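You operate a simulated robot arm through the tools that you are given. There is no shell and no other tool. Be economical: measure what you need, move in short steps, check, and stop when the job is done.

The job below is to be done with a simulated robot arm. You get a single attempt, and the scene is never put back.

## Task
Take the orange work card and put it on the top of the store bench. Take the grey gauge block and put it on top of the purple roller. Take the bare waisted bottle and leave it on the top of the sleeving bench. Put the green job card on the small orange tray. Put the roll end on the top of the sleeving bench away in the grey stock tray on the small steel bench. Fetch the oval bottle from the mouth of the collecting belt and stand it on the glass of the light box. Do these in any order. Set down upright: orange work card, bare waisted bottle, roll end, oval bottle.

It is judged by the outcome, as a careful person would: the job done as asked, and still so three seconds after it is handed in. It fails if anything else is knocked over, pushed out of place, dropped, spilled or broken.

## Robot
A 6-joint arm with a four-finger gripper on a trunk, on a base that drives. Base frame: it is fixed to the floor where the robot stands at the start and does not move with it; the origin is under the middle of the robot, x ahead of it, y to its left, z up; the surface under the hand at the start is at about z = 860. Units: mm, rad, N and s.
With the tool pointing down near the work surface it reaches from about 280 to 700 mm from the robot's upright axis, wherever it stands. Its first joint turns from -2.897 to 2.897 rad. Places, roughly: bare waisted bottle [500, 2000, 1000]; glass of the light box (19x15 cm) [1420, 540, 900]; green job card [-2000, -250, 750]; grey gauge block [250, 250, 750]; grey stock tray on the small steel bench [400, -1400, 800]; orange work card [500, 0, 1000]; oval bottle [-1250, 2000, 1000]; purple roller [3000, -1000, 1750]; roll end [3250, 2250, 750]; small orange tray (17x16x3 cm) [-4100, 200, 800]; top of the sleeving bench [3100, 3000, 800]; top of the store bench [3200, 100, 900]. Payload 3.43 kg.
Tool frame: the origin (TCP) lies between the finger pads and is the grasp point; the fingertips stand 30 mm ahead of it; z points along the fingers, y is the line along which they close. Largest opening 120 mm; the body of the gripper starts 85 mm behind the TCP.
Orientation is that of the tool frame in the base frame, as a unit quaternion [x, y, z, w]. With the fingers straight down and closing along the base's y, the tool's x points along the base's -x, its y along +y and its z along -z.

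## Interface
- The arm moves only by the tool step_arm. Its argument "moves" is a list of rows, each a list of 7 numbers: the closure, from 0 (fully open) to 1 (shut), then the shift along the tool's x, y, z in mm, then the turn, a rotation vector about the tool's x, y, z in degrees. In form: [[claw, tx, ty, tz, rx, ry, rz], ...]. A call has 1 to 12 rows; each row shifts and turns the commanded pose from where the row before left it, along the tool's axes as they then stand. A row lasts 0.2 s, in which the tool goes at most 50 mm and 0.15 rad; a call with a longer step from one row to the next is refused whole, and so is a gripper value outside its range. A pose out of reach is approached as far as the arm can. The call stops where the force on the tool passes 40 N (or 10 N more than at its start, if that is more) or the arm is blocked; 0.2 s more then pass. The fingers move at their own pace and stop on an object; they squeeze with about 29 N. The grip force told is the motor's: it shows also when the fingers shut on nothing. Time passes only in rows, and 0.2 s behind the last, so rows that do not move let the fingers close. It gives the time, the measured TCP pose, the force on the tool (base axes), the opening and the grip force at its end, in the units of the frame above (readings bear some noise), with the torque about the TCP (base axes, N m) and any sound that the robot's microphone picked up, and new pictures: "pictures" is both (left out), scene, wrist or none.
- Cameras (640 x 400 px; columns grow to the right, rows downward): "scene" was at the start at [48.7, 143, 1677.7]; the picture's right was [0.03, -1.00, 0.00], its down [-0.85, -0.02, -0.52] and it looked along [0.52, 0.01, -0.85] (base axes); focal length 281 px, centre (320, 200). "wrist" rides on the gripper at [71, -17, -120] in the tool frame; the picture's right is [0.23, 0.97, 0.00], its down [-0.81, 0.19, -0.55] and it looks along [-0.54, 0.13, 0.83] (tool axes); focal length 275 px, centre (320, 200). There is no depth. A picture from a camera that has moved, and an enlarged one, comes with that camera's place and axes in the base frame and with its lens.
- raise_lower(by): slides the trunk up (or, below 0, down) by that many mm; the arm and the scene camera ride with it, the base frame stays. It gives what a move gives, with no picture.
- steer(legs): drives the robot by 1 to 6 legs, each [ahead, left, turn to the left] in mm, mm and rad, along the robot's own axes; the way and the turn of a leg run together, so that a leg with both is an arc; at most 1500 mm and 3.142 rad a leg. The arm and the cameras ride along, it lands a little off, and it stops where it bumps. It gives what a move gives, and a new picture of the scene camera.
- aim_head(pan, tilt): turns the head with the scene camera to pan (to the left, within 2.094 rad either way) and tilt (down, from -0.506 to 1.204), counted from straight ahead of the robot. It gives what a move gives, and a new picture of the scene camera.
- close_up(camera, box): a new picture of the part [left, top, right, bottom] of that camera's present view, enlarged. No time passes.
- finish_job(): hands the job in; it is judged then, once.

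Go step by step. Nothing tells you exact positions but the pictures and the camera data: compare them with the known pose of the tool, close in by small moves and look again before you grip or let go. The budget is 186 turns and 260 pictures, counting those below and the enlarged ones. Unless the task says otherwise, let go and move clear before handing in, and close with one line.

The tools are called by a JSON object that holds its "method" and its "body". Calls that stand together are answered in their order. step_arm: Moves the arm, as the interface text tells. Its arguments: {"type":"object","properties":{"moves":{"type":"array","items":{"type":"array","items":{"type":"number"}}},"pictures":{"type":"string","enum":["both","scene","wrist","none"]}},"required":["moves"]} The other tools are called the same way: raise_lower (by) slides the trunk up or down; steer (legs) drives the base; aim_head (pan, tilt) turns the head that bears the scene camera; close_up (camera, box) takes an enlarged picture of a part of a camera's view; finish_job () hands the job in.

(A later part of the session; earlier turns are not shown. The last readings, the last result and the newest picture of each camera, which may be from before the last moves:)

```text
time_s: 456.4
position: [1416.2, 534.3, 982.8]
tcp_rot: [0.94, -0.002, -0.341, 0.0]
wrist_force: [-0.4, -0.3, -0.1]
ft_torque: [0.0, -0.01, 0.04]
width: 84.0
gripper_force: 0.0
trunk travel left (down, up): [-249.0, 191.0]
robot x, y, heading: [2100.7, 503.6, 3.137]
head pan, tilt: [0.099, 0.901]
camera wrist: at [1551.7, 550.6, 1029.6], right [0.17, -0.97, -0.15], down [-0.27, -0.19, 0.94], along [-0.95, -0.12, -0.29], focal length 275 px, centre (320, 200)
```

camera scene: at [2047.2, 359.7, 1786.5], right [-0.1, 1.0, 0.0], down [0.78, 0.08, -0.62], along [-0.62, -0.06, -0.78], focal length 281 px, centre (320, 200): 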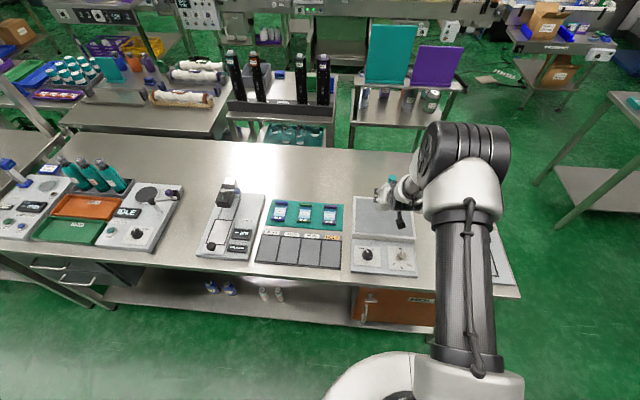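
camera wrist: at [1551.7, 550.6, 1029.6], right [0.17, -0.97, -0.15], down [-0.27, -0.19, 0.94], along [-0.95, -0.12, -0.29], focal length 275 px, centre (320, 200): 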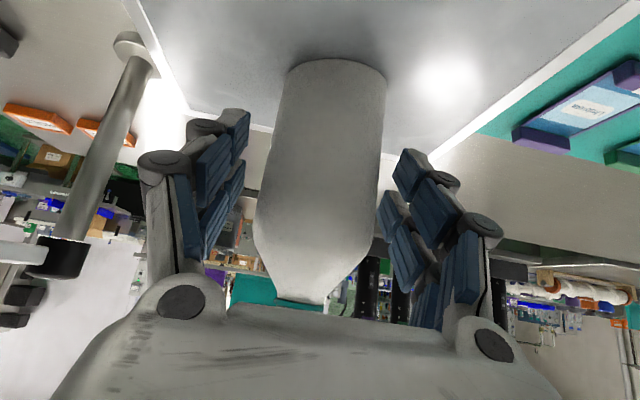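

Stands free. I withdraw along the tool axis, then raise and back off.

{"method": "step_arm", "body": {"moves": [[0.27, 0, 0, -15, 0, 0, 0], [0.27, 0, 0, -35, 0, 0, 0], [0.27, 0, 0, -40, 0, 0, 0], [0.27, 0, 0, -40, 0, 0, 0], [0.27, 0, 0, -40, 0, 0, 0], [0.27, 0, 0, 0, 0, 0, 0]], "pictures": "wrist"}}

{"method": "steer", "body": {"legs": [[-250, 0, 0]]}}

{"method": "close_up", "body": {"camera": "scene", "box": [300, 80, 460, 220]}}

```text
time_s: 457.8
position: [1528.8, 535.2, 1114.5]
tcp_rot: [0.94, -0.003, -0.341, -0.001]
wrist_force: [-0.2, 1.1, 0.2]
ft_torque: [-0.03, -0.04, -0.01]
width: 87.8
gripper_force: 0.0
trunk travel left (down, up): [-249.0, 191.0]
robot x, y, heading: [2101.8, 506.3, 3.144]
head pan, tilt: [0.099, 0.901]
camera wrist: at [1661.9, 550.5, 1159.7], right [0.17, -0.97, -0.15], down [-0.27, -0.19, 0.94], along [-0.95, -0.12, -0.29], focal length 275 px, centre (320, 200)
```

wrist: 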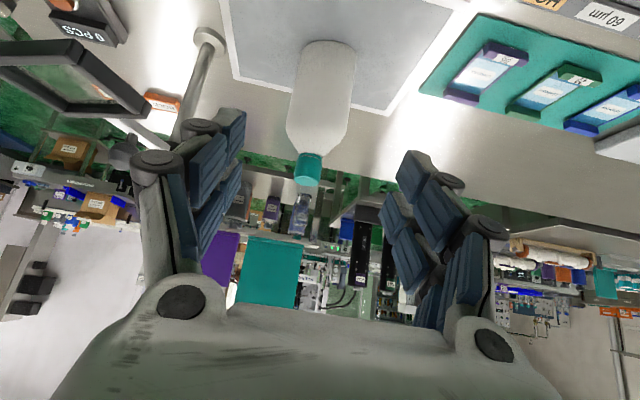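

```text
time_s: 459.6
position: [1776.5, 536.1, 1113.7]
tcp_rot: [0.94, -0.003, -0.341, -0.001]
wrist_force: [1.0, 0.3, -0.3]
ft_torque: [-0.01, 0.03, -0.02]
width: 87.6
gripper_force: 0.0
trunk travel left (down, up): [-249.0, 191.0]
robot x, y, heading: [2348.8, 504.7, 3.134]
head pan, tilt: [0.099, 0.901]
camera scene: at [2296.2, 358.6, 1735.5], right [-0.09, 1.0, 0.0], down [0.78, 0.07, -0.62], along [-0.62, -0.06, -0.78], focal length 281 px, centre (320, 200)
```

scene: 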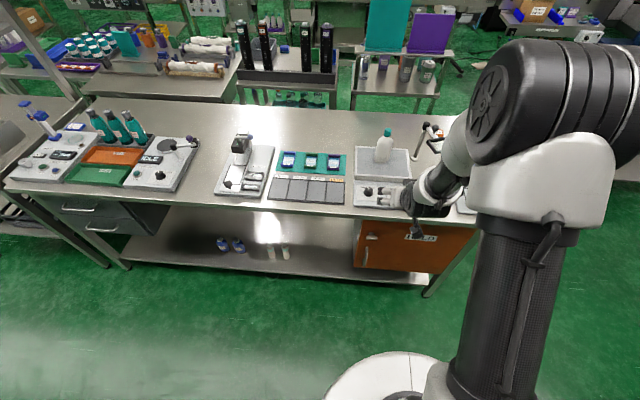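

```text
2.86 times, centred on (380, 150) of scene
camera zoom: at [2296.2, 358.6, 1735.5], right [-0.09, 1.0, 0.0], down [0.78, 0.07, -0.62], along [-0.62, -0.06, -0.78], focal length 802 px, centre (149, 343)
```

zoom: 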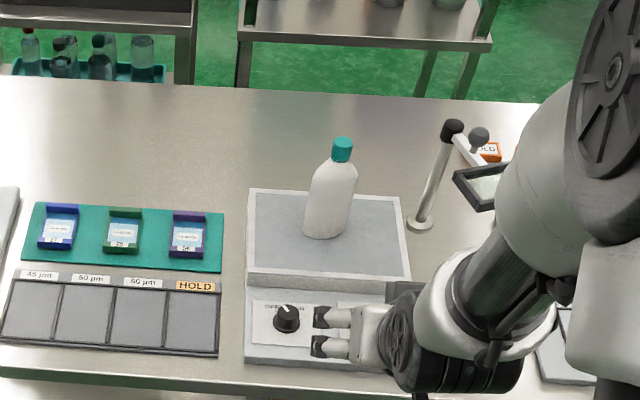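

The oval bottle stands on the light-box glass. Last job: the green job card, behind the conveyor line. I must drive round the south end of the line; first back down the main aisle.

{"method": "steer", "body": {"legs": [[0, -880, 0.005], [1400, 0, 0], [1230, 0, 0], [0, 0, 1.571], [1450, 0, 0], [1400, 0, 0]]}}

{"method": "aim_head", "body": {"pan": -0.3, "tilt": 0.4}}

```text
time_s: 493.7
position: [-465.4, -1994.0, 1113.1]
tcp_rot: [0.677, 0.652, -0.246, 0.236]
wrist_force: [0.5, 0.1, 0.9]
ft_torque: [0.02, -0.02, -0.01]
width: 87.8
gripper_force: 0.0
trunk travel left (down, up): [-249.0, 191.0]
robot x, y, heading: [-420.6, -1422.0, -1.609]
head pan, tilt: [0.099, 0.901]
camera scene: at [-272.8, -1480.2, 1735.4], right [-1.0, -0.06, 0.0], down [-0.05, 0.78, -0.62], along [0.04, -0.62, -0.78], focal length 281 px, centre (320, 200)
```

scene: 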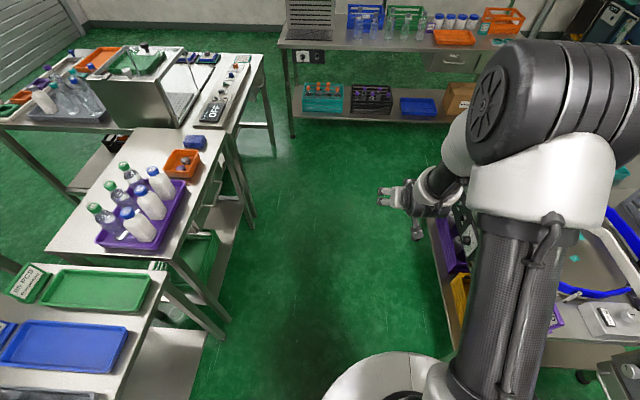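

```text
time_s: 494.6
position: [-466.6, -1993.2, 1112.9]
tcp_rot: [0.677, 0.652, -0.245, 0.237]
wrist_force: [0.5, 0.6, -0.6]
ft_torque: [-0.01, -0.03, 0.01]
width: 87.6
gripper_force: 0.1
trunk travel left (down, up): [-249.0, 191.0]
robot x, y, heading: [-418.6, -1419.1, -1.605]
head pan, tilt: [-0.3, 0.4]
camera scene: at [-308.1, -1492.1, 1778.4], right [-0.94, 0.33, 0.0], down [0.13, 0.37, -0.92], along [-0.3, -0.87, -0.39], focal length 281 px, centre (320, 200)
```

scene: 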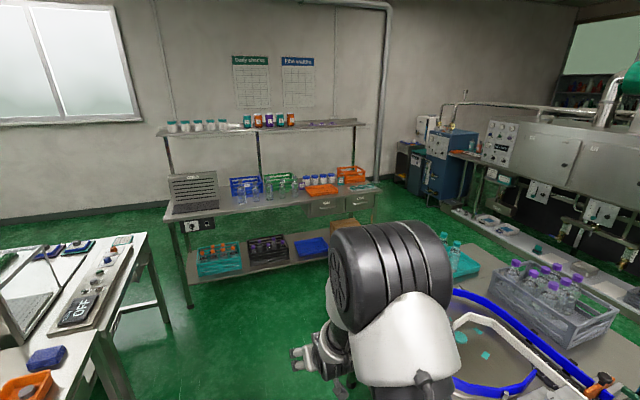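

The way south is clear. I continue, turn west past the loop table's south end, and look.

{"method": "steer", "body": {"legs": [[0, 0, 0.034], [1230, 0, 0], [0, 0, -1.571], [0, 380, 0]]}}

{"method": "aim_head", "body": {"pan": 0.0, "tilt": 0.45}}

```text
time_s: 507.1
position: [-976.7, -3008.6, 1113.4]
tcp_rot: [0.94, 0.009, -0.341, 0.003]
wrist_force: [-0.2, -0.3, 0.6]
ft_torque: [0.02, 0.05, 0.0]
width: 88.0
gripper_force: 0.1
trunk travel left (down, up): [-249.0, 191.0]
robot x, y, heading: [-398.4, -3018.7, -3.118]
head pan, tilt: [-0.3, 0.4]
camera scene: at [-466.4, -3137.0, 1778.4], right [0.28, 0.96, 0.0], down [0.37, -0.11, -0.92], along [-0.89, 0.25, -0.39], focal length 281 px, centre (320, 200)
```

scene: 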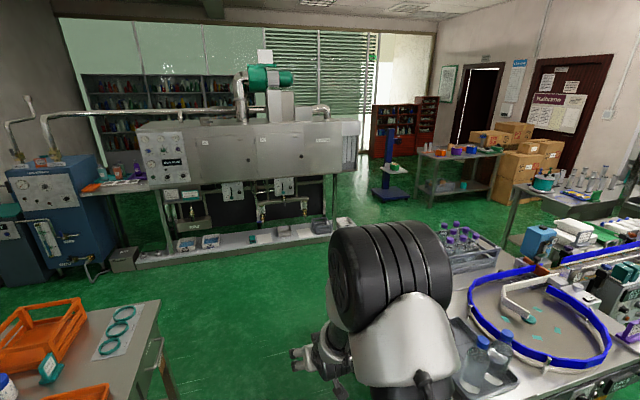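

```text
time_s: 507.9
position: [-975.0, -3007.7, 1113.4]
tcp_rot: [0.94, 0.009, -0.341, 0.003]
wrist_force: [-0.9, -0.2, 0.0]
ft_torque: [0.03, 0.03, 0.0]
width: 87.5
gripper_force: 0.1
trunk travel left (down, up): [-249.0, 191.0]
robot x, y, heading: [-401.4, -3023.3, -3.116]
head pan, tilt: [0.0, 0.45]
camera scene: at [-469.2, -3163.4, 1773.8], right [-0.02, 1.0, 0.0], down [0.43, 0.01, -0.9], along [-0.9, -0.02, -0.44], focal length 281 px, centre (320, 200)
```

scene: 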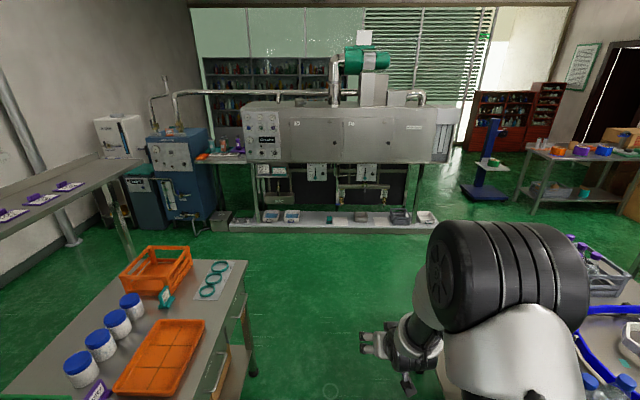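

Open floor lies west of the line. I drive west, then north, towards the card bench.

{"method": "steer", "body": {"legs": [[0, 0, -0.026], [1000, 0, 0], [1000, 0, 0], [0, 0, -1.571], [1300, 0, 0]]}}

{"method": "aim_head", "body": {"pan": 0.0, "tilt": 0.5}}

```text
time_s: 528.3
position: [-2392.5, -1107.1, 1113.3]
tcp_rot: [0.668, -0.661, -0.242, -0.24]
wrist_force: [-0.1, 0.5, 0.2]
ft_torque: [-0.01, 0.02, 0.0]
width: 87.7
gripper_force: 0.1
trunk travel left (down, up): [-249.0, 191.0]
robot x, y, heading: [-2413.0, -1681.7, 1.584]
head pan, tilt: [0.0, 0.45]
camera scene: at [-2552.9, -1609.9, 1773.8], right [1.0, 0.01, 0.0], down [0.01, -0.44, -0.9], along [-0.01, 0.9, -0.44], focal length 281 px, centre (320, 200)
```

scene: 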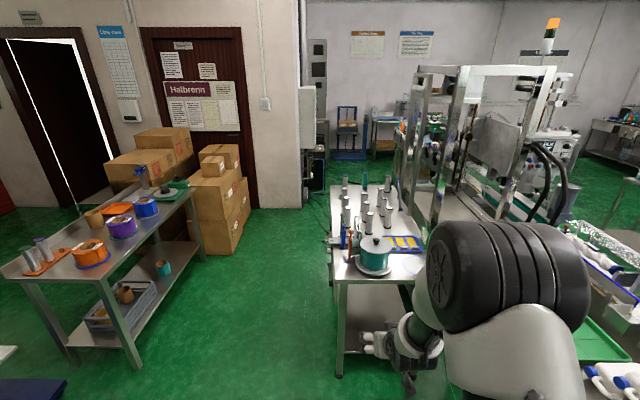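

```text
time_s: 528.9
position: [-2391.8, -1108.7, 1112.7]
tcp_rot: [0.669, -0.661, -0.243, -0.24]
wrist_force: [-0.4, 0.2, 0.0]
ft_torque: [0.01, 0.01, -0.05]
width: 87.6
gripper_force: 0.0
trunk travel left (down, up): [-249.0, 191.0]
robot x, y, heading: [-2410.3, -1683.5, 1.585]
head pan, tilt: [0.0, 0.499]
camera scene: at [-2552.8, -1611.3, 1769.3], right [1.0, 0.01, 0.0], down [0.01, -0.48, -0.88], along [-0.01, 0.88, -0.48], focal length 281 px, centre (320, 200)
```

scene: 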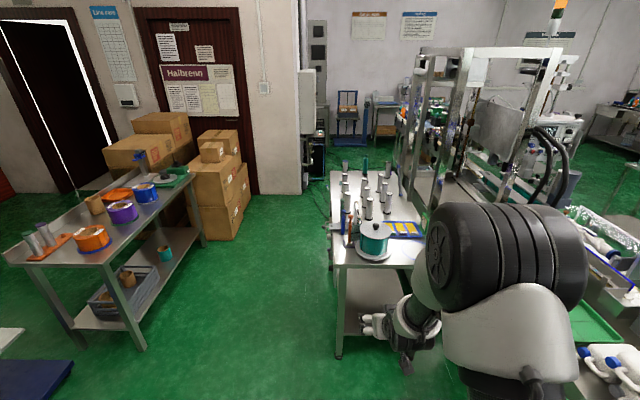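

The orange-tray bench is at left and the card bench ahead right. I zoom in on both.

{"method": "close_up", "body": {"camera": "scene", "box": [0, 140, 240, 290]}}

{"method": "steer", "body": {"legs": [[0, 300, 0], [400, 0, 0]]}}

{"method": "aim_head", "body": {"pan": -0.6, "tilt": 0.6}}

{"method": "close_up", "body": {"camera": "scene", "box": [160, 120, 400, 300]}}

```text
2.67 times, centred on (120, 215) of scene
camera zoom: at [-2552.8, -1611.3, 1769.3], right [1.0, 0.01, 0.0], down [0.01, -0.48, -0.88], along [-0.01, 0.88, -0.48], focal length 748 px, centre (853, 160)
```

zoom: 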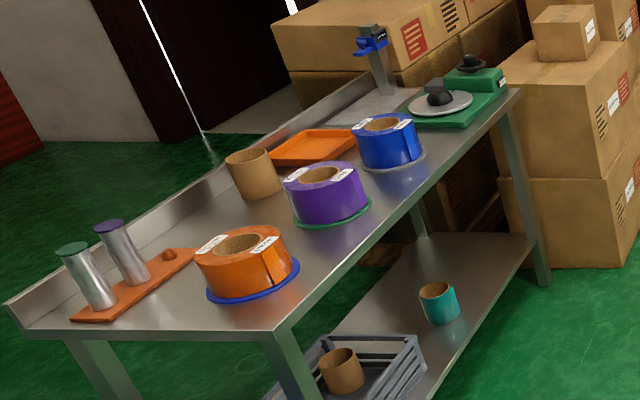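

```text
time_s: 533.0
position: [-2698.4, -706.9, 1114.1]
tcp_rot: [0.668, -0.662, -0.242, -0.24]
wrist_force: [-1.3, 0.1, 0.1]
ft_torque: [0.0, 0.01, -0.03]
width: 87.5
gripper_force: 0.0
trunk travel left (down, up): [-249.0, 191.0]
robot x, y, heading: [-2722.0, -1281.2, 1.582]
head pan, tilt: [0.0, 0.499]
camera scene: at [-2858.7, -1211.3, 1769.3], right [1.0, 0.01, 0.0], down [0.01, -0.48, -0.88], along [-0.01, 0.88, -0.48], focal length 281 px, centre (320, 200)
```

scene: 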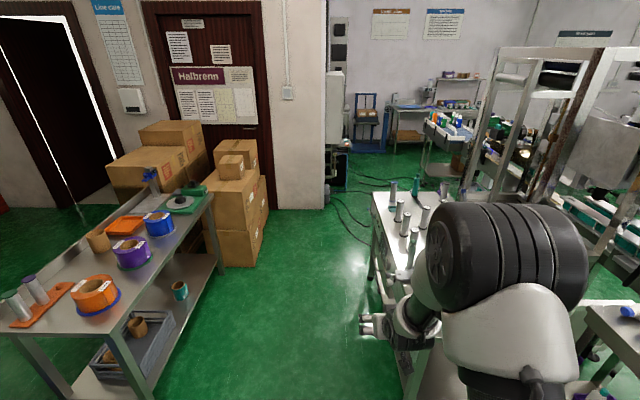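

```text
time_s: 534.0
position: [-2698.5, -708.8, 1112.1]
tcp_rot: [0.668, -0.661, -0.242, -0.241]
wrist_force: [-0.6, 0.0, 0.0]
ft_torque: [-0.01, 0.0, 0.03]
width: 87.5
gripper_force: 0.0
trunk travel left (down, up): [-249.0, 191.0]
robot x, y, heading: [-2717.5, -1280.0, 1.587]
head pan, tilt: [-0.6, 0.6]
camera scene: at [-2808.6, -1229.6, 1760.2], right [0.83, -0.55, 0.0], down [-0.31, -0.47, -0.83], along [0.46, 0.69, -0.56], focal length 281 px, centre (320, 200)
```

scene: 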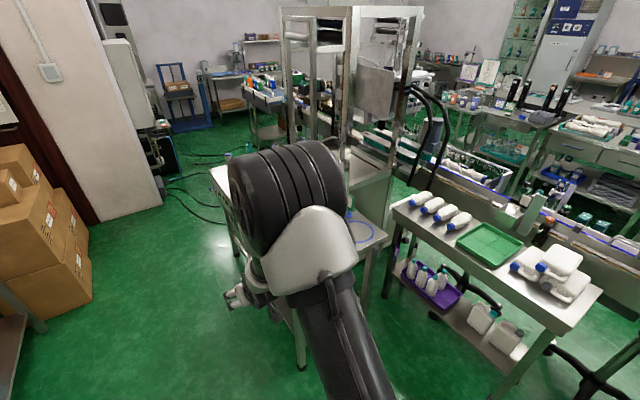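

```text
2.22 times, centred on (280, 210) of scene
camera zoom: at [-2808.6, -1229.6, 1760.2], right [0.83, -0.55, 0.0], down [-0.31, -0.47, -0.83], along [0.46, 0.69, -0.56], focal length 624 px, centre (409, 178)
```

zoom: 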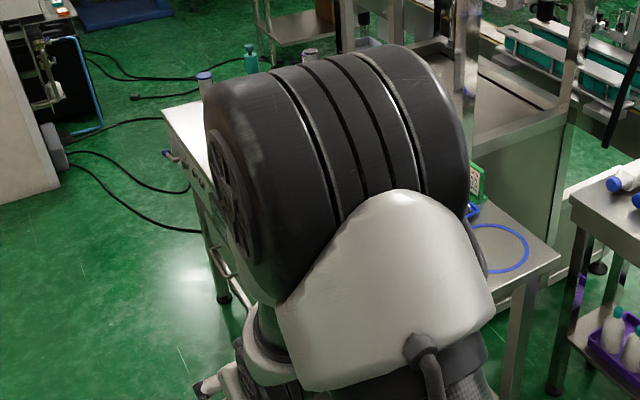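

The green card is at about (-1943, -233) on the far side of that bench. I drive to its south side for a proper look.

{"method": "steer", "body": {"legs": [[0, -560, 0], [150, 0, 0]]}}

{"method": "aim_head", "body": {"pan": -0.1, "tilt": 0.7}}

{"method": "step_arm", "body": {"moves": [[0.2, 0, 0, 0, 0, 0, 0]], "pictures": "wrist"}}

```text
time_s: 538.2
position: [-2144.4, -552.7, 1113.2]
tcp_rot: [0.665, -0.664, -0.241, -0.242]
wrist_force: [0.3, 0.6, 0.8]
ft_torque: [-0.06, -0.01, -0.02]
width: 87.4
gripper_force: 0.1
trunk travel left (down, up): [-249.0, 191.0]
robot x, y, heading: [-2169.2, -1130.2, 1.573]
head pan, tilt: [-0.6, 0.6]
camera scene: at [-2259.0, -1072.2, 1760.2], right [0.83, -0.56, 0.0], down [-0.32, -0.47, -0.82], along [0.46, 0.68, -0.57], focal length 281 px, centre (320, 200)
```

scene: 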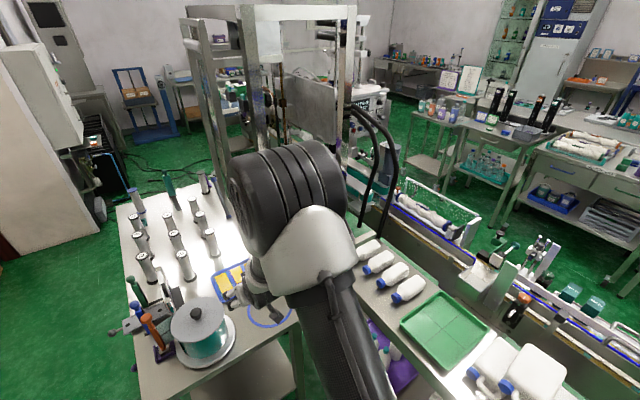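

```text
time_s: 539.1
position: [-2143.7, -553.3, 1112.9]
tcp_rot: [0.665, -0.665, -0.241, -0.242]
wrist_force: [-0.1, 1.3, -0.1]
ft_torque: [-0.01, -0.06, 0.03]
width: 87.6
gripper_force: 0.0
trunk travel left (down, up): [-249.0, 191.0]
robot x, y, heading: [-2167.4, -1129.2, 1.574]
head pan, tilt: [-0.099, 0.7]
camera scene: at [-2300.4, -1062.2, 1751.6], right [1.0, -0.1, 0.0], down [-0.06, -0.64, -0.76], along [0.07, 0.76, -0.64], focal length 281 px, centre (320, 200)
```

scene: 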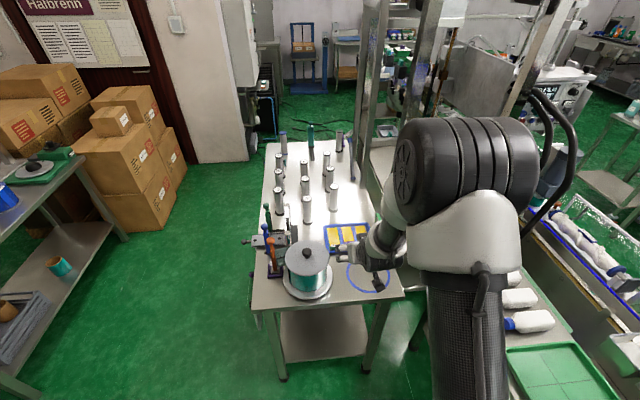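

```text
time_s: 539.5
position: [-2144.2, -553.2, 1112.9]
tcp_rot: [0.666, -0.664, -0.242, -0.24]
wrist_force: [0.0, -0.1, 0.3]
ft_torque: [0.01, -0.01, -0.02]
width: 95.6
gripper_force: 0.0
trunk travel left (down, up): [-249.0, 191.0]
robot x, y, heading: [-2171.8, -1126.8, 1.576]
head pan, tilt: [-0.099, 0.7]
camera wrist: at [-2125.3, -685.8, 1160.0], right [-0.97, -0.18, -0.15], down [-0.19, 0.27, 0.94], along [-0.13, 0.95, -0.29], focal length 275 px, centre (320, 200)
```

wrist: 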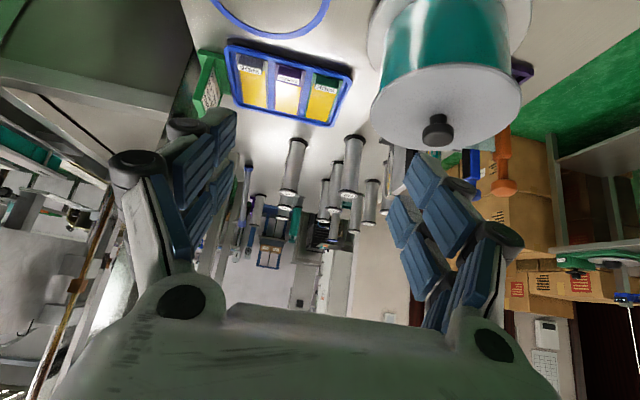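

{"method": "close_up", "body": {"camera": "wrist", "box": [140, 20, 380, 150]}}

```text
2.67 times, centred on (260, 85) of wrist
camera zoom: at [-2125.3, -685.8, 1160.0], right [-0.97, -0.18, -0.15], down [-0.19, 0.27, 0.94], along [-0.13, 0.95, -0.29], focal length 734 px, centre (480, 507)
```

zoom: 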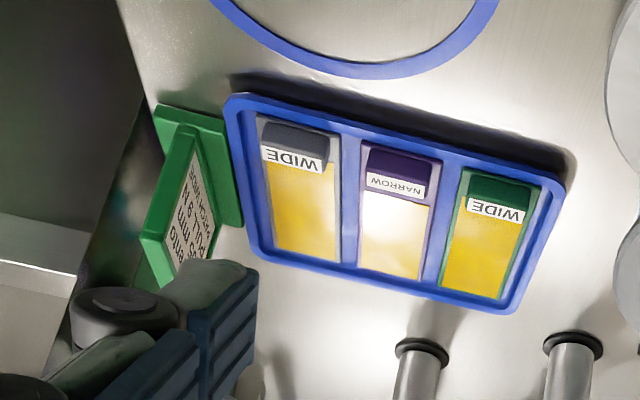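

I need to see how close the machine frame is to the card. I back off and shift to view it past the arm.

{"method": "steer", "body": {"legs": [[-380, 0, 0], [0, -170, 0]]}}

{"method": "aim_head", "body": {"pan": -0.05, "tilt": 0.5}}

{"method": "close_up", "body": {"camera": "scene", "box": [270, 120, 430, 220]}}

```text
time_s: 543.0
position: [-1972.1, -940.4, 1113.5]
tcp_rot: [-0.664, 0.666, 0.241, 0.242]
wrist_force: [-0.1, -0.5, -0.3]
ft_torque: [0.02, 0.05, 0.03]
width: 96.1
gripper_force: 0.1
trunk travel left (down, up): [-249.0, 191.0]
robot x, y, heading: [-2002.3, -1514.9, 1.567]
head pan, tilt: [-0.099, 0.7]
camera scene: at [-2131.1, -1448.3, 1751.7], right [0.99, -0.1, 0.0], down [-0.07, -0.64, -0.76], along [0.08, 0.76, -0.64], focal length 281 px, centre (320, 200)
```

scene: 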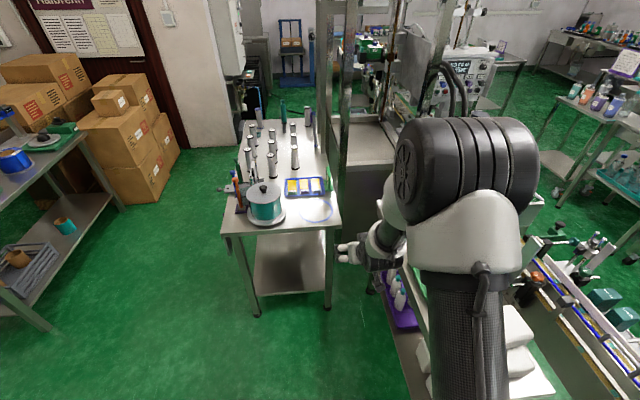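

```text
time_s: 543.8
position: [-1973.3, -939.3, 1113.5]
tcp_rot: [-0.663, 0.666, 0.24, 0.243]
wrist_force: [0.6, 0.1, -0.1]
ft_torque: [0.02, -0.02, 0.03]
width: 96.0
gripper_force: 0.0
trunk travel left (down, up): [-249.0, 191.0]
robot x, y, heading: [-2000.3, -1516.5, 1.574]
head pan, tilt: [-0.051, 0.499]
camera scene: at [-2136.4, -1442.0, 1769.2], right [1.0, -0.05, 0.0], down [-0.02, -0.48, -0.88], along [0.05, 0.88, -0.48], focal length 281 px, centre (320, 200)
```

scene: 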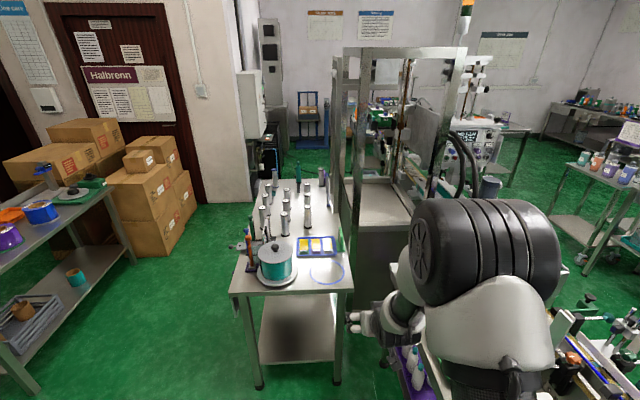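

```text
4.00 times, centred on (350, 170) of scene
camera zoom: at [-2136.4, -1442.0, 1769.2], right [1.0, -0.05, 0.0], down [-0.02, -0.48, -0.88], along [0.05, 0.88, -0.48], focal length 1123 px, centre (200, 320)
```

zoom: 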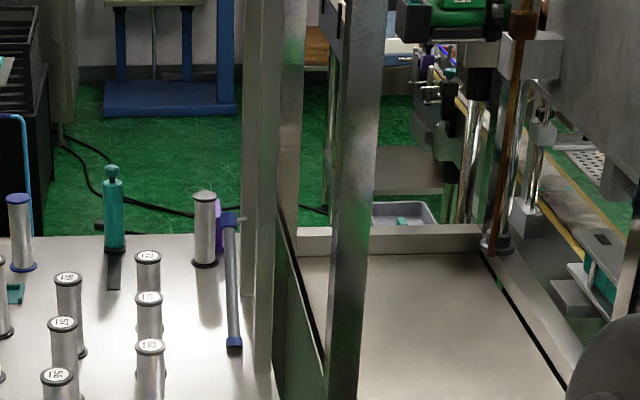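

{"method": "close_up", "body": {"camera": "scene", "box": [280, 190, 420, 300]}}

```text
3.64 times, centred on (350, 245) of scene
camera zoom: at [-2136.4, -1442.0, 1769.2], right [1.0, -0.05, 0.0], down [-0.02, -0.48, -0.88], along [0.05, 0.88, -0.48], focal length 1021 px, centre (211, 36)
```

zoom: 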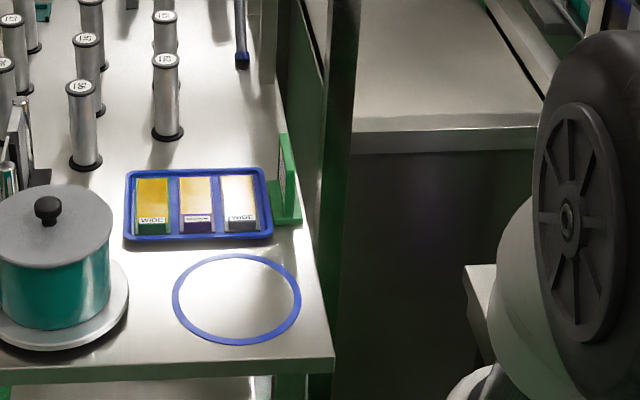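

Now I see the card stands clear: base x -1985..-1934, y about -260..-160, plate edge along y, with the cabinet well behind. I drive in from the south.

{"method": "steer", "body": {"legs": [[0, 80, 0], [600, 0, 0]]}}

{"method": "step_arm", "body": {"moves": [[0.4, 0, -40, 0, 0, 0, 0], [0.4, 0, -40, 0, 0, 0, 0], [0.4, 0, 0, 0, 0, 0, 0]], "pictures": "wrist"}}

```text
time_s: 547.8
position: [-2050.3, -334.2, 1113.3]
tcp_rot: [-0.662, 0.667, 0.241, 0.242]
wrist_force: [0.0, -0.6, -0.1]
ft_torque: [0.0, 0.0, 0.0]
width: 96.1
gripper_force: 0.0
trunk travel left (down, up): [-249.0, 191.0]
robot x, y, heading: [-2081.7, -908.3, 1.567]
head pan, tilt: [-0.051, 0.499]
camera scene: at [-2214.8, -834.5, 1769.3], right [1.0, -0.05, 0.0], down [-0.03, -0.48, -0.88], along [0.05, 0.88, -0.48], focal length 281 px, centre (320, 200)
```

scene: 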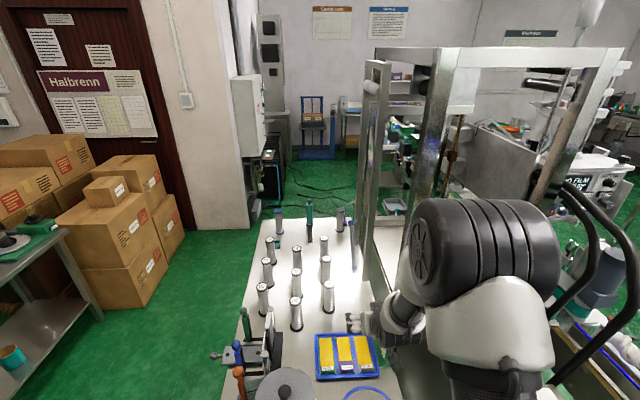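

```text
time_s: 548.6
position: [-1971.2, -334.1, 1114.2]
tcp_rot: [-0.662, 0.667, 0.241, 0.242]
wrist_force: [-0.2, -0.2, 0.1]
ft_torque: [0.03, -0.02, -0.01]
width: 71.7
gripper_force: 0.0
trunk travel left (down, up): [-249.0, 191.0]
robot x, y, heading: [-2078.6, -909.1, 1.573]
head pan, tilt: [-0.051, 0.499]
camera wrist: at [-1953.4, -466.4, 1160.5], right [-0.97, -0.17, -0.15], down [-0.19, 0.27, 0.94], along [-0.12, 0.95, -0.29], focal length 275 px, centre (320, 200)
```

wrist: 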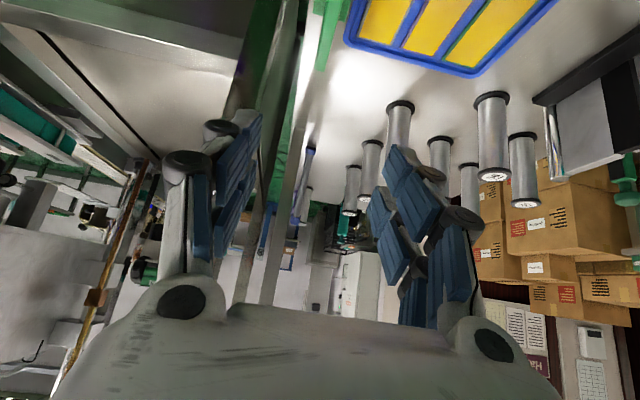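

The frame's front post is at about (-1874, -124), beyond the card, so there's room. I lower the trunk to see the card.

{"method": "raise_lower", "body": {"by": -110}}

{"method": "step_arm", "body": {"moves": [[0.4, 0, 0, 0, 0, 0, 0]], "pictures": "wrist"}}

{"method": "close_up", "body": {"camera": "wrist", "box": [200, 0, 440, 150]}}

```text
time_s: 550.0
position: [-1970.4, -334.4, 1004.0]
tcp_rot: [-0.662, 0.667, 0.241, 0.243]
wrist_force: [0.3, 0.9, 0.0]
ft_torque: [-0.03, -0.02, -0.02]
width: 71.9
gripper_force: 0.1
trunk travel left (down, up): [-139.0, 301.0]
robot x, y, heading: [-2078.9, -908.0, 1.568]
head pan, tilt: [-0.051, 0.499]
```

```text
time_s: 550.5
position: [-1970.9, -333.9, 1005.1]
tcp_rot: [-0.662, 0.667, 0.24, 0.242]
wrist_force: [-0.2, 0.1, 0.2]
ft_torque: [-0.01, -0.02, -0.02]
width: 71.8
gripper_force: 0.0
trunk travel left (down, up): [-139.0, 301.0]
robot x, y, heading: [-2080.2, -909.2, 1.57]
head pan, tilt: [-0.051, 0.499]
camera wrist: at [-1953.1, -466.4, 1050.7], right [-0.97, -0.17, -0.15], down [-0.19, 0.27, 0.94], along [-0.12, 0.95, -0.29], focal length 275 px, centre (320, 200)
```

wrist: 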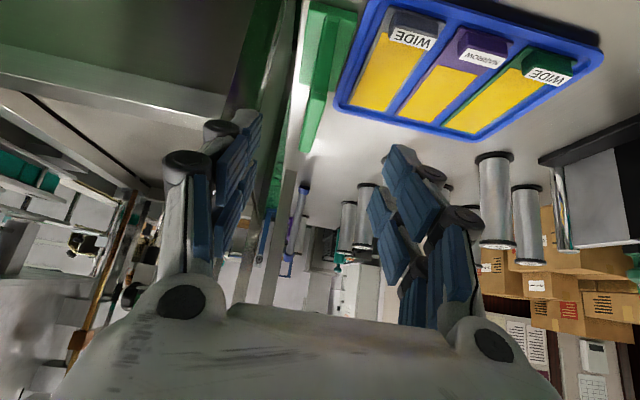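

```text
2.67 times, centred on (320, 75) of wrist
camera zoom: at [-1953.1, -466.4, 1050.7], right [-0.97, -0.17, -0.15], down [-0.19, 0.27, 0.94], along [-0.12, 0.95, -0.29], focal length 734 px, centre (320, 533)
```

zoom: 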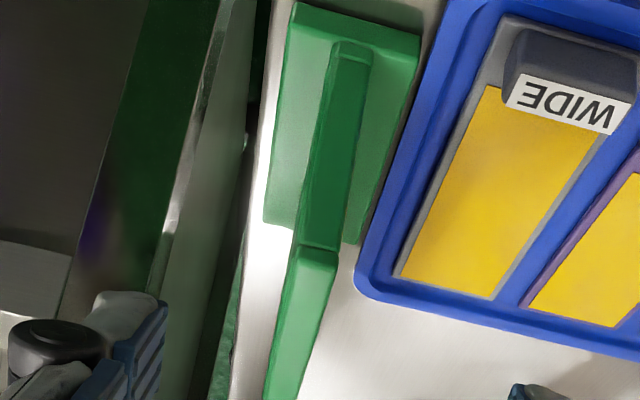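

The plate's top edge runs y -271..-173 at x≈-1964, z≈901. I advance along the tool axis.

{"method": "step_arm", "body": {"moves": [[0.5, -8, -7, 0, 0, 0, 0], [0.5, 0, 0, 35, 0, 0, 0], [0.5, 0, 0, 35, 0, 0, 0], [0.5, 0, 0, 35, 0, 0, 0], [0.5, 0, 0, 0, 0, 0, 0]], "pictures": "wrist"}}

```text
time_s: 551.6
position: [-1963.0, -261.4, 928.8]
tcp_rot: [-0.662, 0.667, 0.24, 0.243]
wrist_force: [0.1, 0.1, -0.2]
ft_torque: [-0.04, 0.01, 0.0]
width: 59.8
gripper_force: 0.1
trunk travel left (down, up): [-139.0, 301.0]
robot x, y, heading: [-2079.2, -908.0, 1.57]
head pan, tilt: [-0.051, 0.499]
camera wrist: at [-1946.0, -394.1, 974.4], right [-0.97, -0.17, -0.15], down [-0.19, 0.27, 0.94], along [-0.12, 0.95, -0.29], focal length 275 px, centre (320, 200)
```

wrist: 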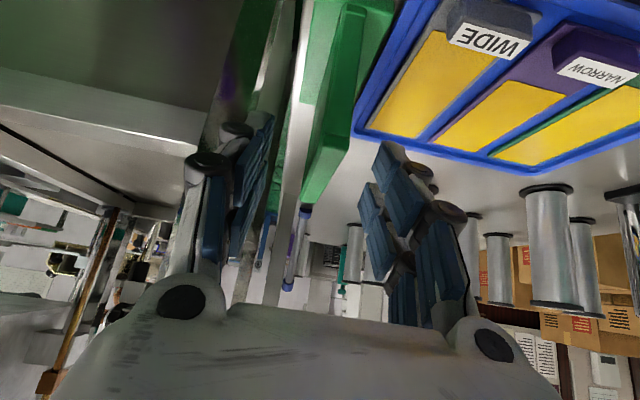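

{"method": "step_arm", "body": {"moves": [[0.5, 0, 1.5, 30, 0, 0, 0], [0.5, 0, 0, 29, 0, 0, 0], [0.5, 0, 0, 0, 0, 0, 0], [1, 0, 0, 0, 0, 0, 0], [1, 0, 0, 0, 0, 0, 0], [1, 0, 0, 0, 0, 0, 0], [1, 0, 0, 0, 0, 0, 0]], "pictures": "wrist"}}

```text
time_s: 553.2
position: [-1964.7, -224.4, 884.7]
tcp_rot: [-0.663, 0.667, 0.24, 0.242]
wrist_force: [0.0, 0.5, -0.3]
ft_torque: [0.01, -0.01, 0.02]
width: 13.4
gripper_force: 29.3
trunk travel left (down, up): [-139.0, 301.0]
robot x, y, heading: [-2079.4, -908.0, 1.567]
head pan, tilt: [-0.051, 0.499]
camera wrist: at [-1946.6, -357.2, 930.8], right [-0.97, -0.17, -0.15], down [-0.19, 0.27, 0.94], along [-0.12, 0.95, -0.29], focal length 275 px, centre (320, 200)
```

wrist: 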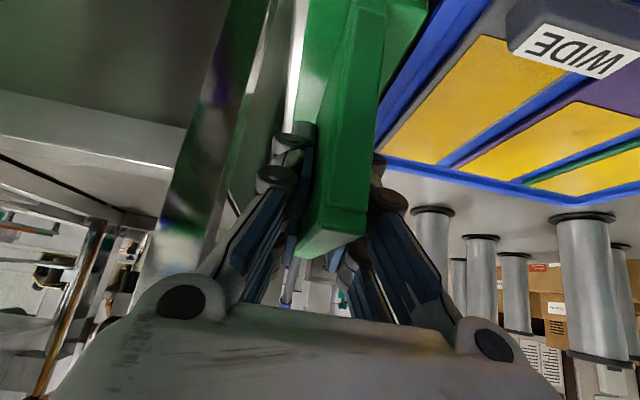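

Gripped (13.4 mm). I lift it, back out, and carry it to the orange-tray bench in the west.

{"method": "raise_lower", "body": {"by": 200}}

{"method": "step_arm", "body": {"moves": [[1, 0, 0, 0, 0, 0, 0]], "pictures": "wrist"}}

{"method": "steer", "body": {"legs": [[-350, 0, 0], [0, 0, 1.571], [850, 0, 0]]}}

{"method": "aim_head", "body": {"pan": -0.5, "tilt": 0.6}}

```text
time_s: 555.4
position: [-1964.5, -224.7, 1084.6]
tcp_rot: [-0.662, 0.667, 0.241, 0.242]
wrist_force: [0.2, -1.4, -1.1]
ft_torque: [0.02, -0.04, 0.03]
width: 13.6
gripper_force: 28.4
trunk travel left (down, up): [-339.0, 101.0]
robot x, y, heading: [-2079.0, -905.5, 1.564]
head pan, tilt: [-0.051, 0.499]
```

```text
time_s: 555.8
position: [-1963.2, -224.3, 1084.7]
tcp_rot: [-0.662, 0.667, 0.241, 0.242]
wrist_force: [0.2, -0.4, -0.5]
ft_torque: [0.01, 0.01, -0.01]
width: 13.5
gripper_force: 29.4
trunk travel left (down, up): [-339.0, 101.0]
robot x, y, heading: [-2075.8, -907.8, 1.567]
head pan, tilt: [-0.051, 0.499]
camera wrist: at [-1946.6, -357.2, 1130.8], right [-0.97, -0.17, -0.15], down [-0.19, 0.27, 0.94], along [-0.12, 0.95, -0.29], focal length 275 px, centre (320, 200)
```

wrist: 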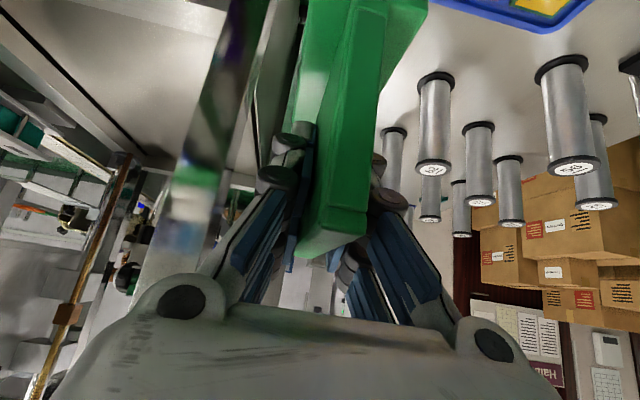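

```text
time_s: 566.1
position: [-3625.8, -1201.5, 1085.2]
tcp_rot: [0.94, 0.018, -0.341, 0.006]
wrist_force: [-0.4, 0.0, -0.8]
ft_torque: [0.01, -0.03, 0.03]
width: 13.2
gripper_force: 29.1
trunk travel left (down, up): [-339.0, 101.0]
robot x, y, heading: [-2936.1, -1287.9, -3.101]
head pan, tilt: [-0.051, 0.499]
camera scene: at [-3003.3, -1424.1, 1859.3], right [0.01, 1.0, 0.0], down [0.48, -0.01, -0.88], along [-0.88, 0.01, -0.48], focal length 281 px, centre (320, 200)
```

scene: 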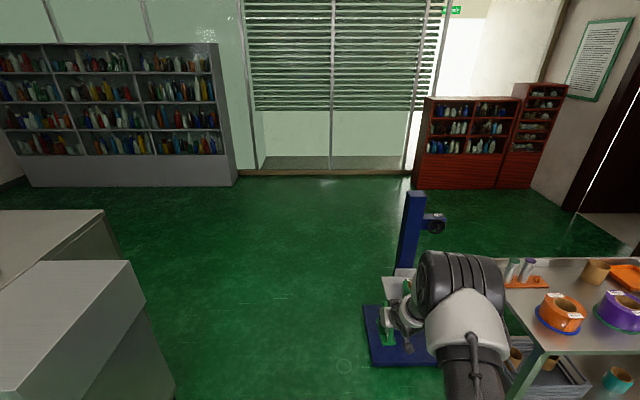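

```text
time_s: 567.0
position: [-3626.6, -1201.1, 1083.4]
tcp_rot: [0.94, 0.018, -0.341, 0.007]
wrist_force: [1.2, -0.2, -0.8]
ft_torque: [0.02, -0.01, 0.02]
width: 13.8
gripper_force: 28.0
trunk travel left (down, up): [-339.0, 101.0]
robot x, y, heading: [-2938.0, -1289.3, -3.103]
head pan, tilt: [-0.499, 0.6]
camera scene: at [-2991.2, -1386.0, 1850.2], right [0.44, 0.9, 0.0], down [0.51, -0.25, -0.83], along [-0.74, 0.37, -0.56], focal length 281 px, centre (320, 200)
```

scene: 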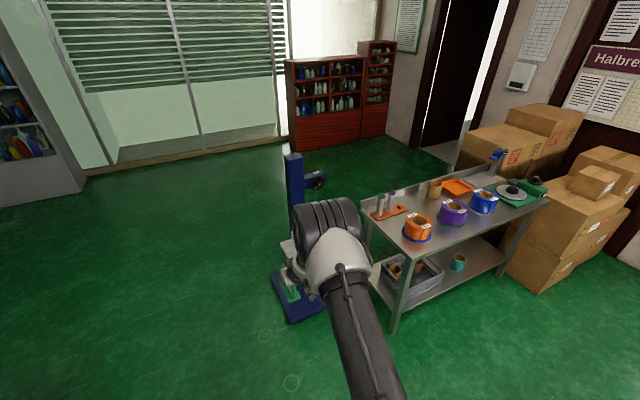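

{"method": "steer", "body": {"legs": [[0, 0, -0.04], [0, -1000, 0], [0, -380, 0]]}}

{"method": "aim_head", "body": {"pan": 0.1, "tilt": 0.6}}

{"method": "close_up", "body": {"camera": "scene", "box": [200, 120, 460, 300]}}

```text
time_s: 574.6
position: [-3622.5, 210.8, 1084.2]
tcp_rot: [0.94, -0.005, -0.342, -0.002]
wrist_force: [0.5, 0.0, -0.2]
ft_torque: [-0.04, -0.01, 0.02]
width: 13.5
gripper_force: 29.2
trunk travel left (down, up): [-339.0, 101.0]
robot x, y, heading: [-2937.6, 97.0, 3.135]
head pan, tilt: [-0.499, 0.6]
camera scene: at [-2997.2, -1.2, 1850.3], right [0.48, 0.88, 0.0], down [0.49, -0.27, -0.82], along [-0.72, 0.4, -0.57], focal length 281 px, centre (320, 200)
```

scene: 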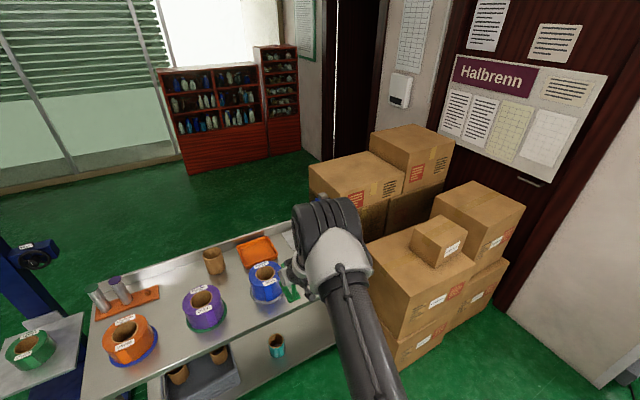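

```text
time_s: 575.6
position: [-3622.2, 212.2, 1083.2]
tcp_rot: [0.94, -0.005, -0.342, -0.002]
wrist_force: [0.0, -0.8, -0.1]
ft_torque: [0.0, 0.04, 0.01]
width: 13.5
gripper_force: 29.1
trunk travel left (down, up): [-339.0, 101.0]
robot x, y, heading: [-2939.0, 96.2, 3.138]
head pan, tilt: [0.099, 0.6]
camera scene: at [-3007.9, -52.8, 1850.2], right [-0.09, 1.0, 0.0], down [0.56, 0.05, -0.83], along [-0.82, -0.08, -0.56], focal length 281 px, centre (320, 200)
```

scene: 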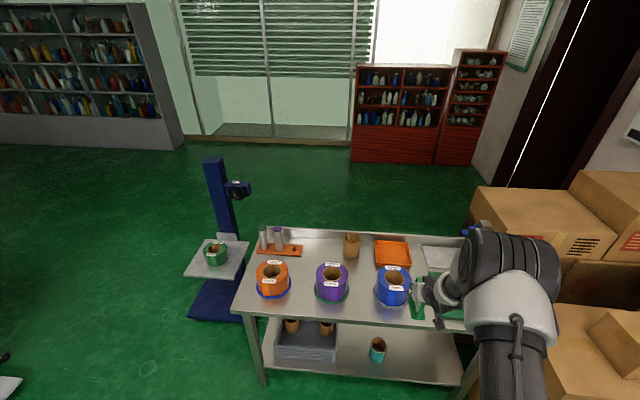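

```text
2.22 times, centred on (330, 210) of scene
camera zoom: at [-3007.9, -52.8, 1850.2], right [-0.09, 1.0, 0.0], down [0.56, 0.05, -0.83], along [-0.82, -0.08, -0.56], focal length 624 px, centre (298, 178)
```

zoom: 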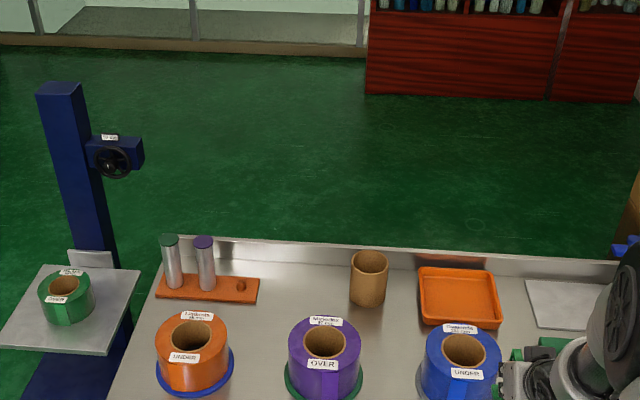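

The small orange tray is centred at about (-4073, 223). I drive closer and extend the arm over it.

{"method": "steer", "body": {"legs": [[375, 0, 0]]}}

{"method": "step_arm", "body": {"moves": [[1, -26, -6, 22, 0, 0, 0], [1, -26, -6, 22, 0, 0, 0], [1, 0, 0, 0, 0, 0, 0]], "pictures": "both"}}

{"method": "close_up", "body": {"camera": "scene", "box": [320, 200, 480, 320]}}

```text
time_s: 578.0
position: [-4001.1, 217.6, 1083.4]
tcp_rot: [0.94, -0.006, -0.342, -0.002]
wrist_force: [-1.1, -1.1, -0.8]
ft_torque: [-0.02, 0.03, 0.01]
width: 13.7
gripper_force: 29.3
trunk travel left (down, up): [-339.0, 101.0]
robot x, y, heading: [-3315.4, 98.5, 3.129]
head pan, tilt: [0.099, 0.6]
camera scene: at [-3388.6, -49.7, 1850.2], right [-0.09, 1.0, 0.0], down [0.56, 0.05, -0.82], along [-0.82, -0.07, -0.57], focal length 281 px, centre (320, 200)
```

scene: 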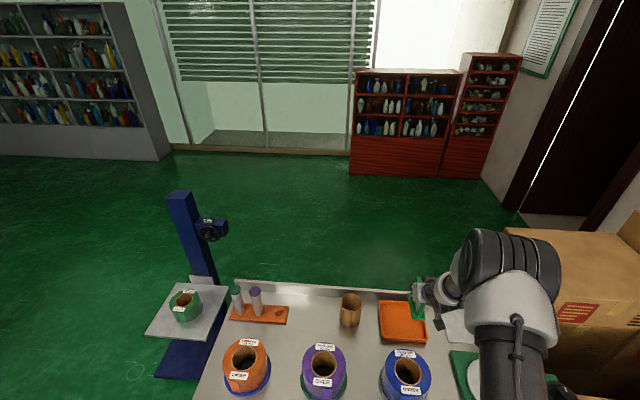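

```text
time_s: 578.8
position: [-4069.0, 230.9, 1083.5]
tcp_rot: [0.94, -0.007, -0.342, -0.004]
wrist_force: [0.2, -0.7, 0.4]
ft_torque: [-0.01, -0.03, -0.02]
width: 13.5
gripper_force: 28.7
trunk travel left (down, up): [-339.0, 101.0]
robot x, y, heading: [-3317.1, 95.9, 3.133]
head pan, tilt: [0.099, 0.6]
camera scene: at [-3386.9, -49.9, 1850.3], right [-0.09, 1.0, 0.0], down [0.56, 0.05, -0.83], along [-0.82, -0.07, -0.56], focal length 281 px, centre (320, 200)
camera wrist: at [-3934.5, 245.8, 1130.7], right [0.16, -0.98, -0.15], down [-0.27, -0.19, 0.94], along [-0.95, -0.11, -0.29], focal length 275 px, centre (320, 200)
```

scene: 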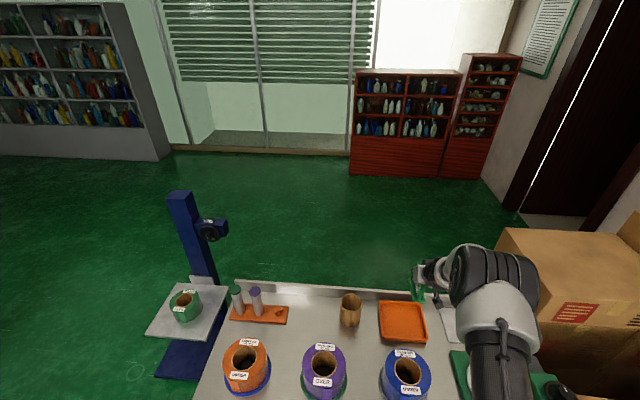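
wrist: 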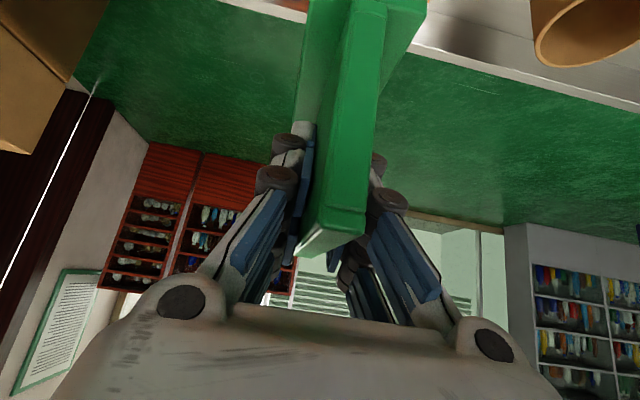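

```text
3.33 times, centred on (400, 260) of scene
camera zoom: at [-3386.9, -49.9, 1850.3], right [-0.09, 1.0, 0.0], down [0.56, 0.05, -0.83], along [-0.82, -0.07, -0.56], focal length 936 px, centre (53, 0)
```

zoom: 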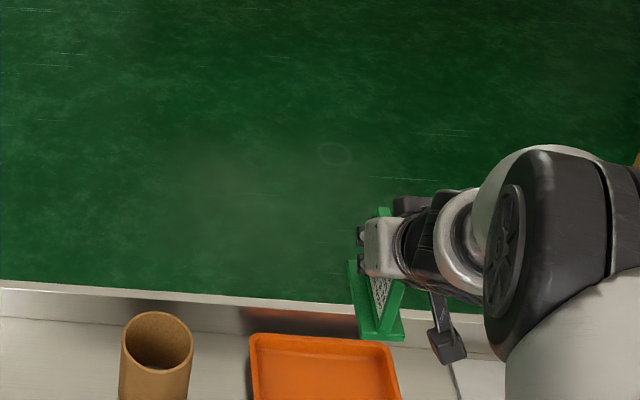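

The tray centre comes out at (-4073, 229), and the tool is at (-4069, 231). Lowering.

{"method": "raise_lower", "body": {"by": -150}}

{"method": "step_arm", "body": {"moves": [[1, 0, 0, 0, 0, 0, 0]], "pictures": "both"}}

{"method": "close_up", "body": {"camera": "scene", "box": [320, 180, 480, 300]}}

```text
time_s: 580.6
position: [-4069.1, 230.6, 933.8]
tcp_rot: [0.94, -0.006, -0.341, -0.002]
wrist_force: [-0.6, -0.4, -0.1]
ft_torque: [-0.01, -0.03, 0.02]
width: 13.4
gripper_force: 28.8
trunk travel left (down, up): [-189.0, 251.0]
robot x, y, heading: [-3319.3, 97.1, 3.133]
head pan, tilt: [0.099, 0.6]
```

```text
time_s: 581.0
position: [-4068.5, 231.4, 933.1]
tcp_rot: [0.94, -0.006, -0.341, -0.003]
wrist_force: [-0.4, 0.6, -1.8]
ft_torque: [0.03, 0.0, 0.01]
width: 13.7
gripper_force: 28.9
trunk travel left (down, up): [-189.0, 251.0]
robot x, y, heading: [-3319.3, 96.8, 3.133]
head pan, tilt: [0.099, 0.6]
camera scene: at [-3387.6, -49.7, 1700.3], right [-0.09, 1.0, 0.0], down [0.56, 0.05, -0.83], along [-0.82, -0.07, -0.56], focal length 281 px, centre (320, 200)
camera wrist: at [-3934.7, 245.8, 980.4], right [0.16, -0.98, -0.15], down [-0.27, -0.19, 0.94], along [-0.95, -0.11, -0.29], focal length 275 px, centre (320, 200)
```

scene: 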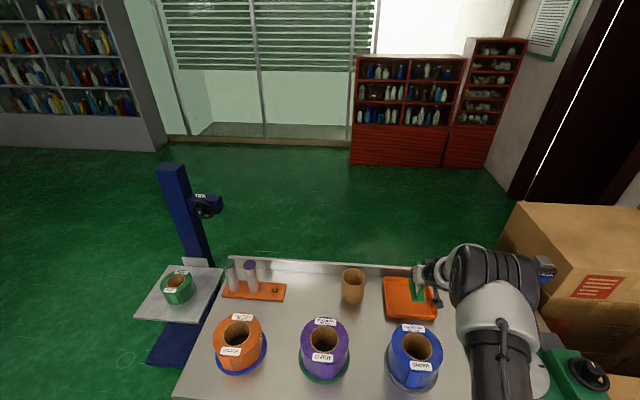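
wrist: 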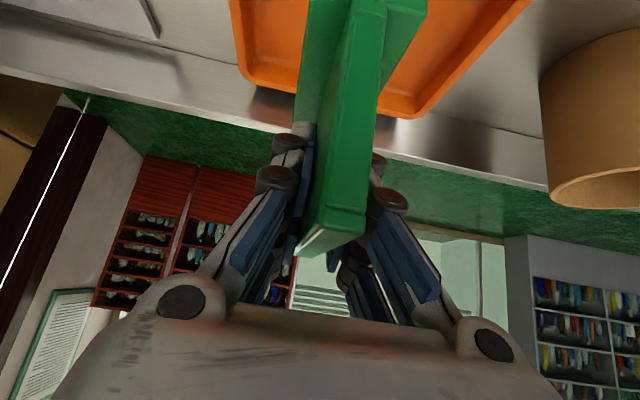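

```text
3.33 times, centred on (400, 240) of scene
camera zoom: at [-3387.6, -49.7, 1700.3], right [-0.09, 1.0, 0.0], down [0.56, 0.05, -0.83], along [-0.82, -0.07, -0.56], focal length 936 px, centre (53, 67)
```

zoom: 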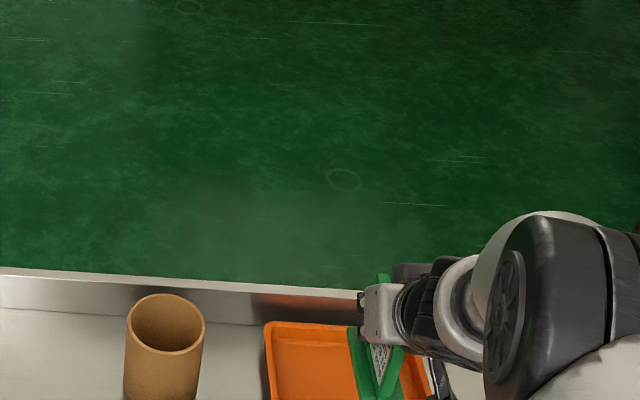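

The card is over the tray, within its rim. Step down.

{"method": "raise_lower", "body": {"by": -32}}

{"method": "raise_lower", "body": {"by": -4}}

{"method": "raise_lower", "body": {"by": -4}}

```text
time_s: 581.7
position: [-4069.1, 231.1, 902.5]
tcp_rot: [0.94, -0.006, -0.341, -0.003]
wrist_force: [-1.2, 0.0, -0.6]
ft_torque: [-0.01, 0.0, -0.01]
width: 13.4
gripper_force: 29.2
trunk travel left (down, up): [-157.0, 283.0]
robot x, y, heading: [-3317.5, 93.2, 3.128]
head pan, tilt: [0.099, 0.6]
```

```text
time_s: 582.3
position: [-4067.2, 231.1, 898.2]
tcp_rot: [0.94, -0.007, -0.341, -0.003]
wrist_force: [0.0, 0.5, -0.2]
ft_torque: [0.04, 0.02, 0.0]
width: 13.5
gripper_force: 29.5
trunk travel left (down, up): [-153.0, 287.0]
robot x, y, heading: [-3314.3, 92.5, 3.131]
head pan, tilt: [0.099, 0.6]
```

```text
time_s: 582.8
position: [-4068.4, 231.6, 894.1]
tcp_rot: [0.94, -0.006, -0.342, -0.003]
wrist_force: [0.3, 0.0, -1.1]
ft_torque: [-0.03, -0.01, 0.0]
width: 13.7
gripper_force: 28.7
trunk travel left (down, up): [-149.0, 291.0]
robot x, y, heading: [-3319.0, 94.3, 3.126]
head pan, tilt: [0.099, 0.6]
```

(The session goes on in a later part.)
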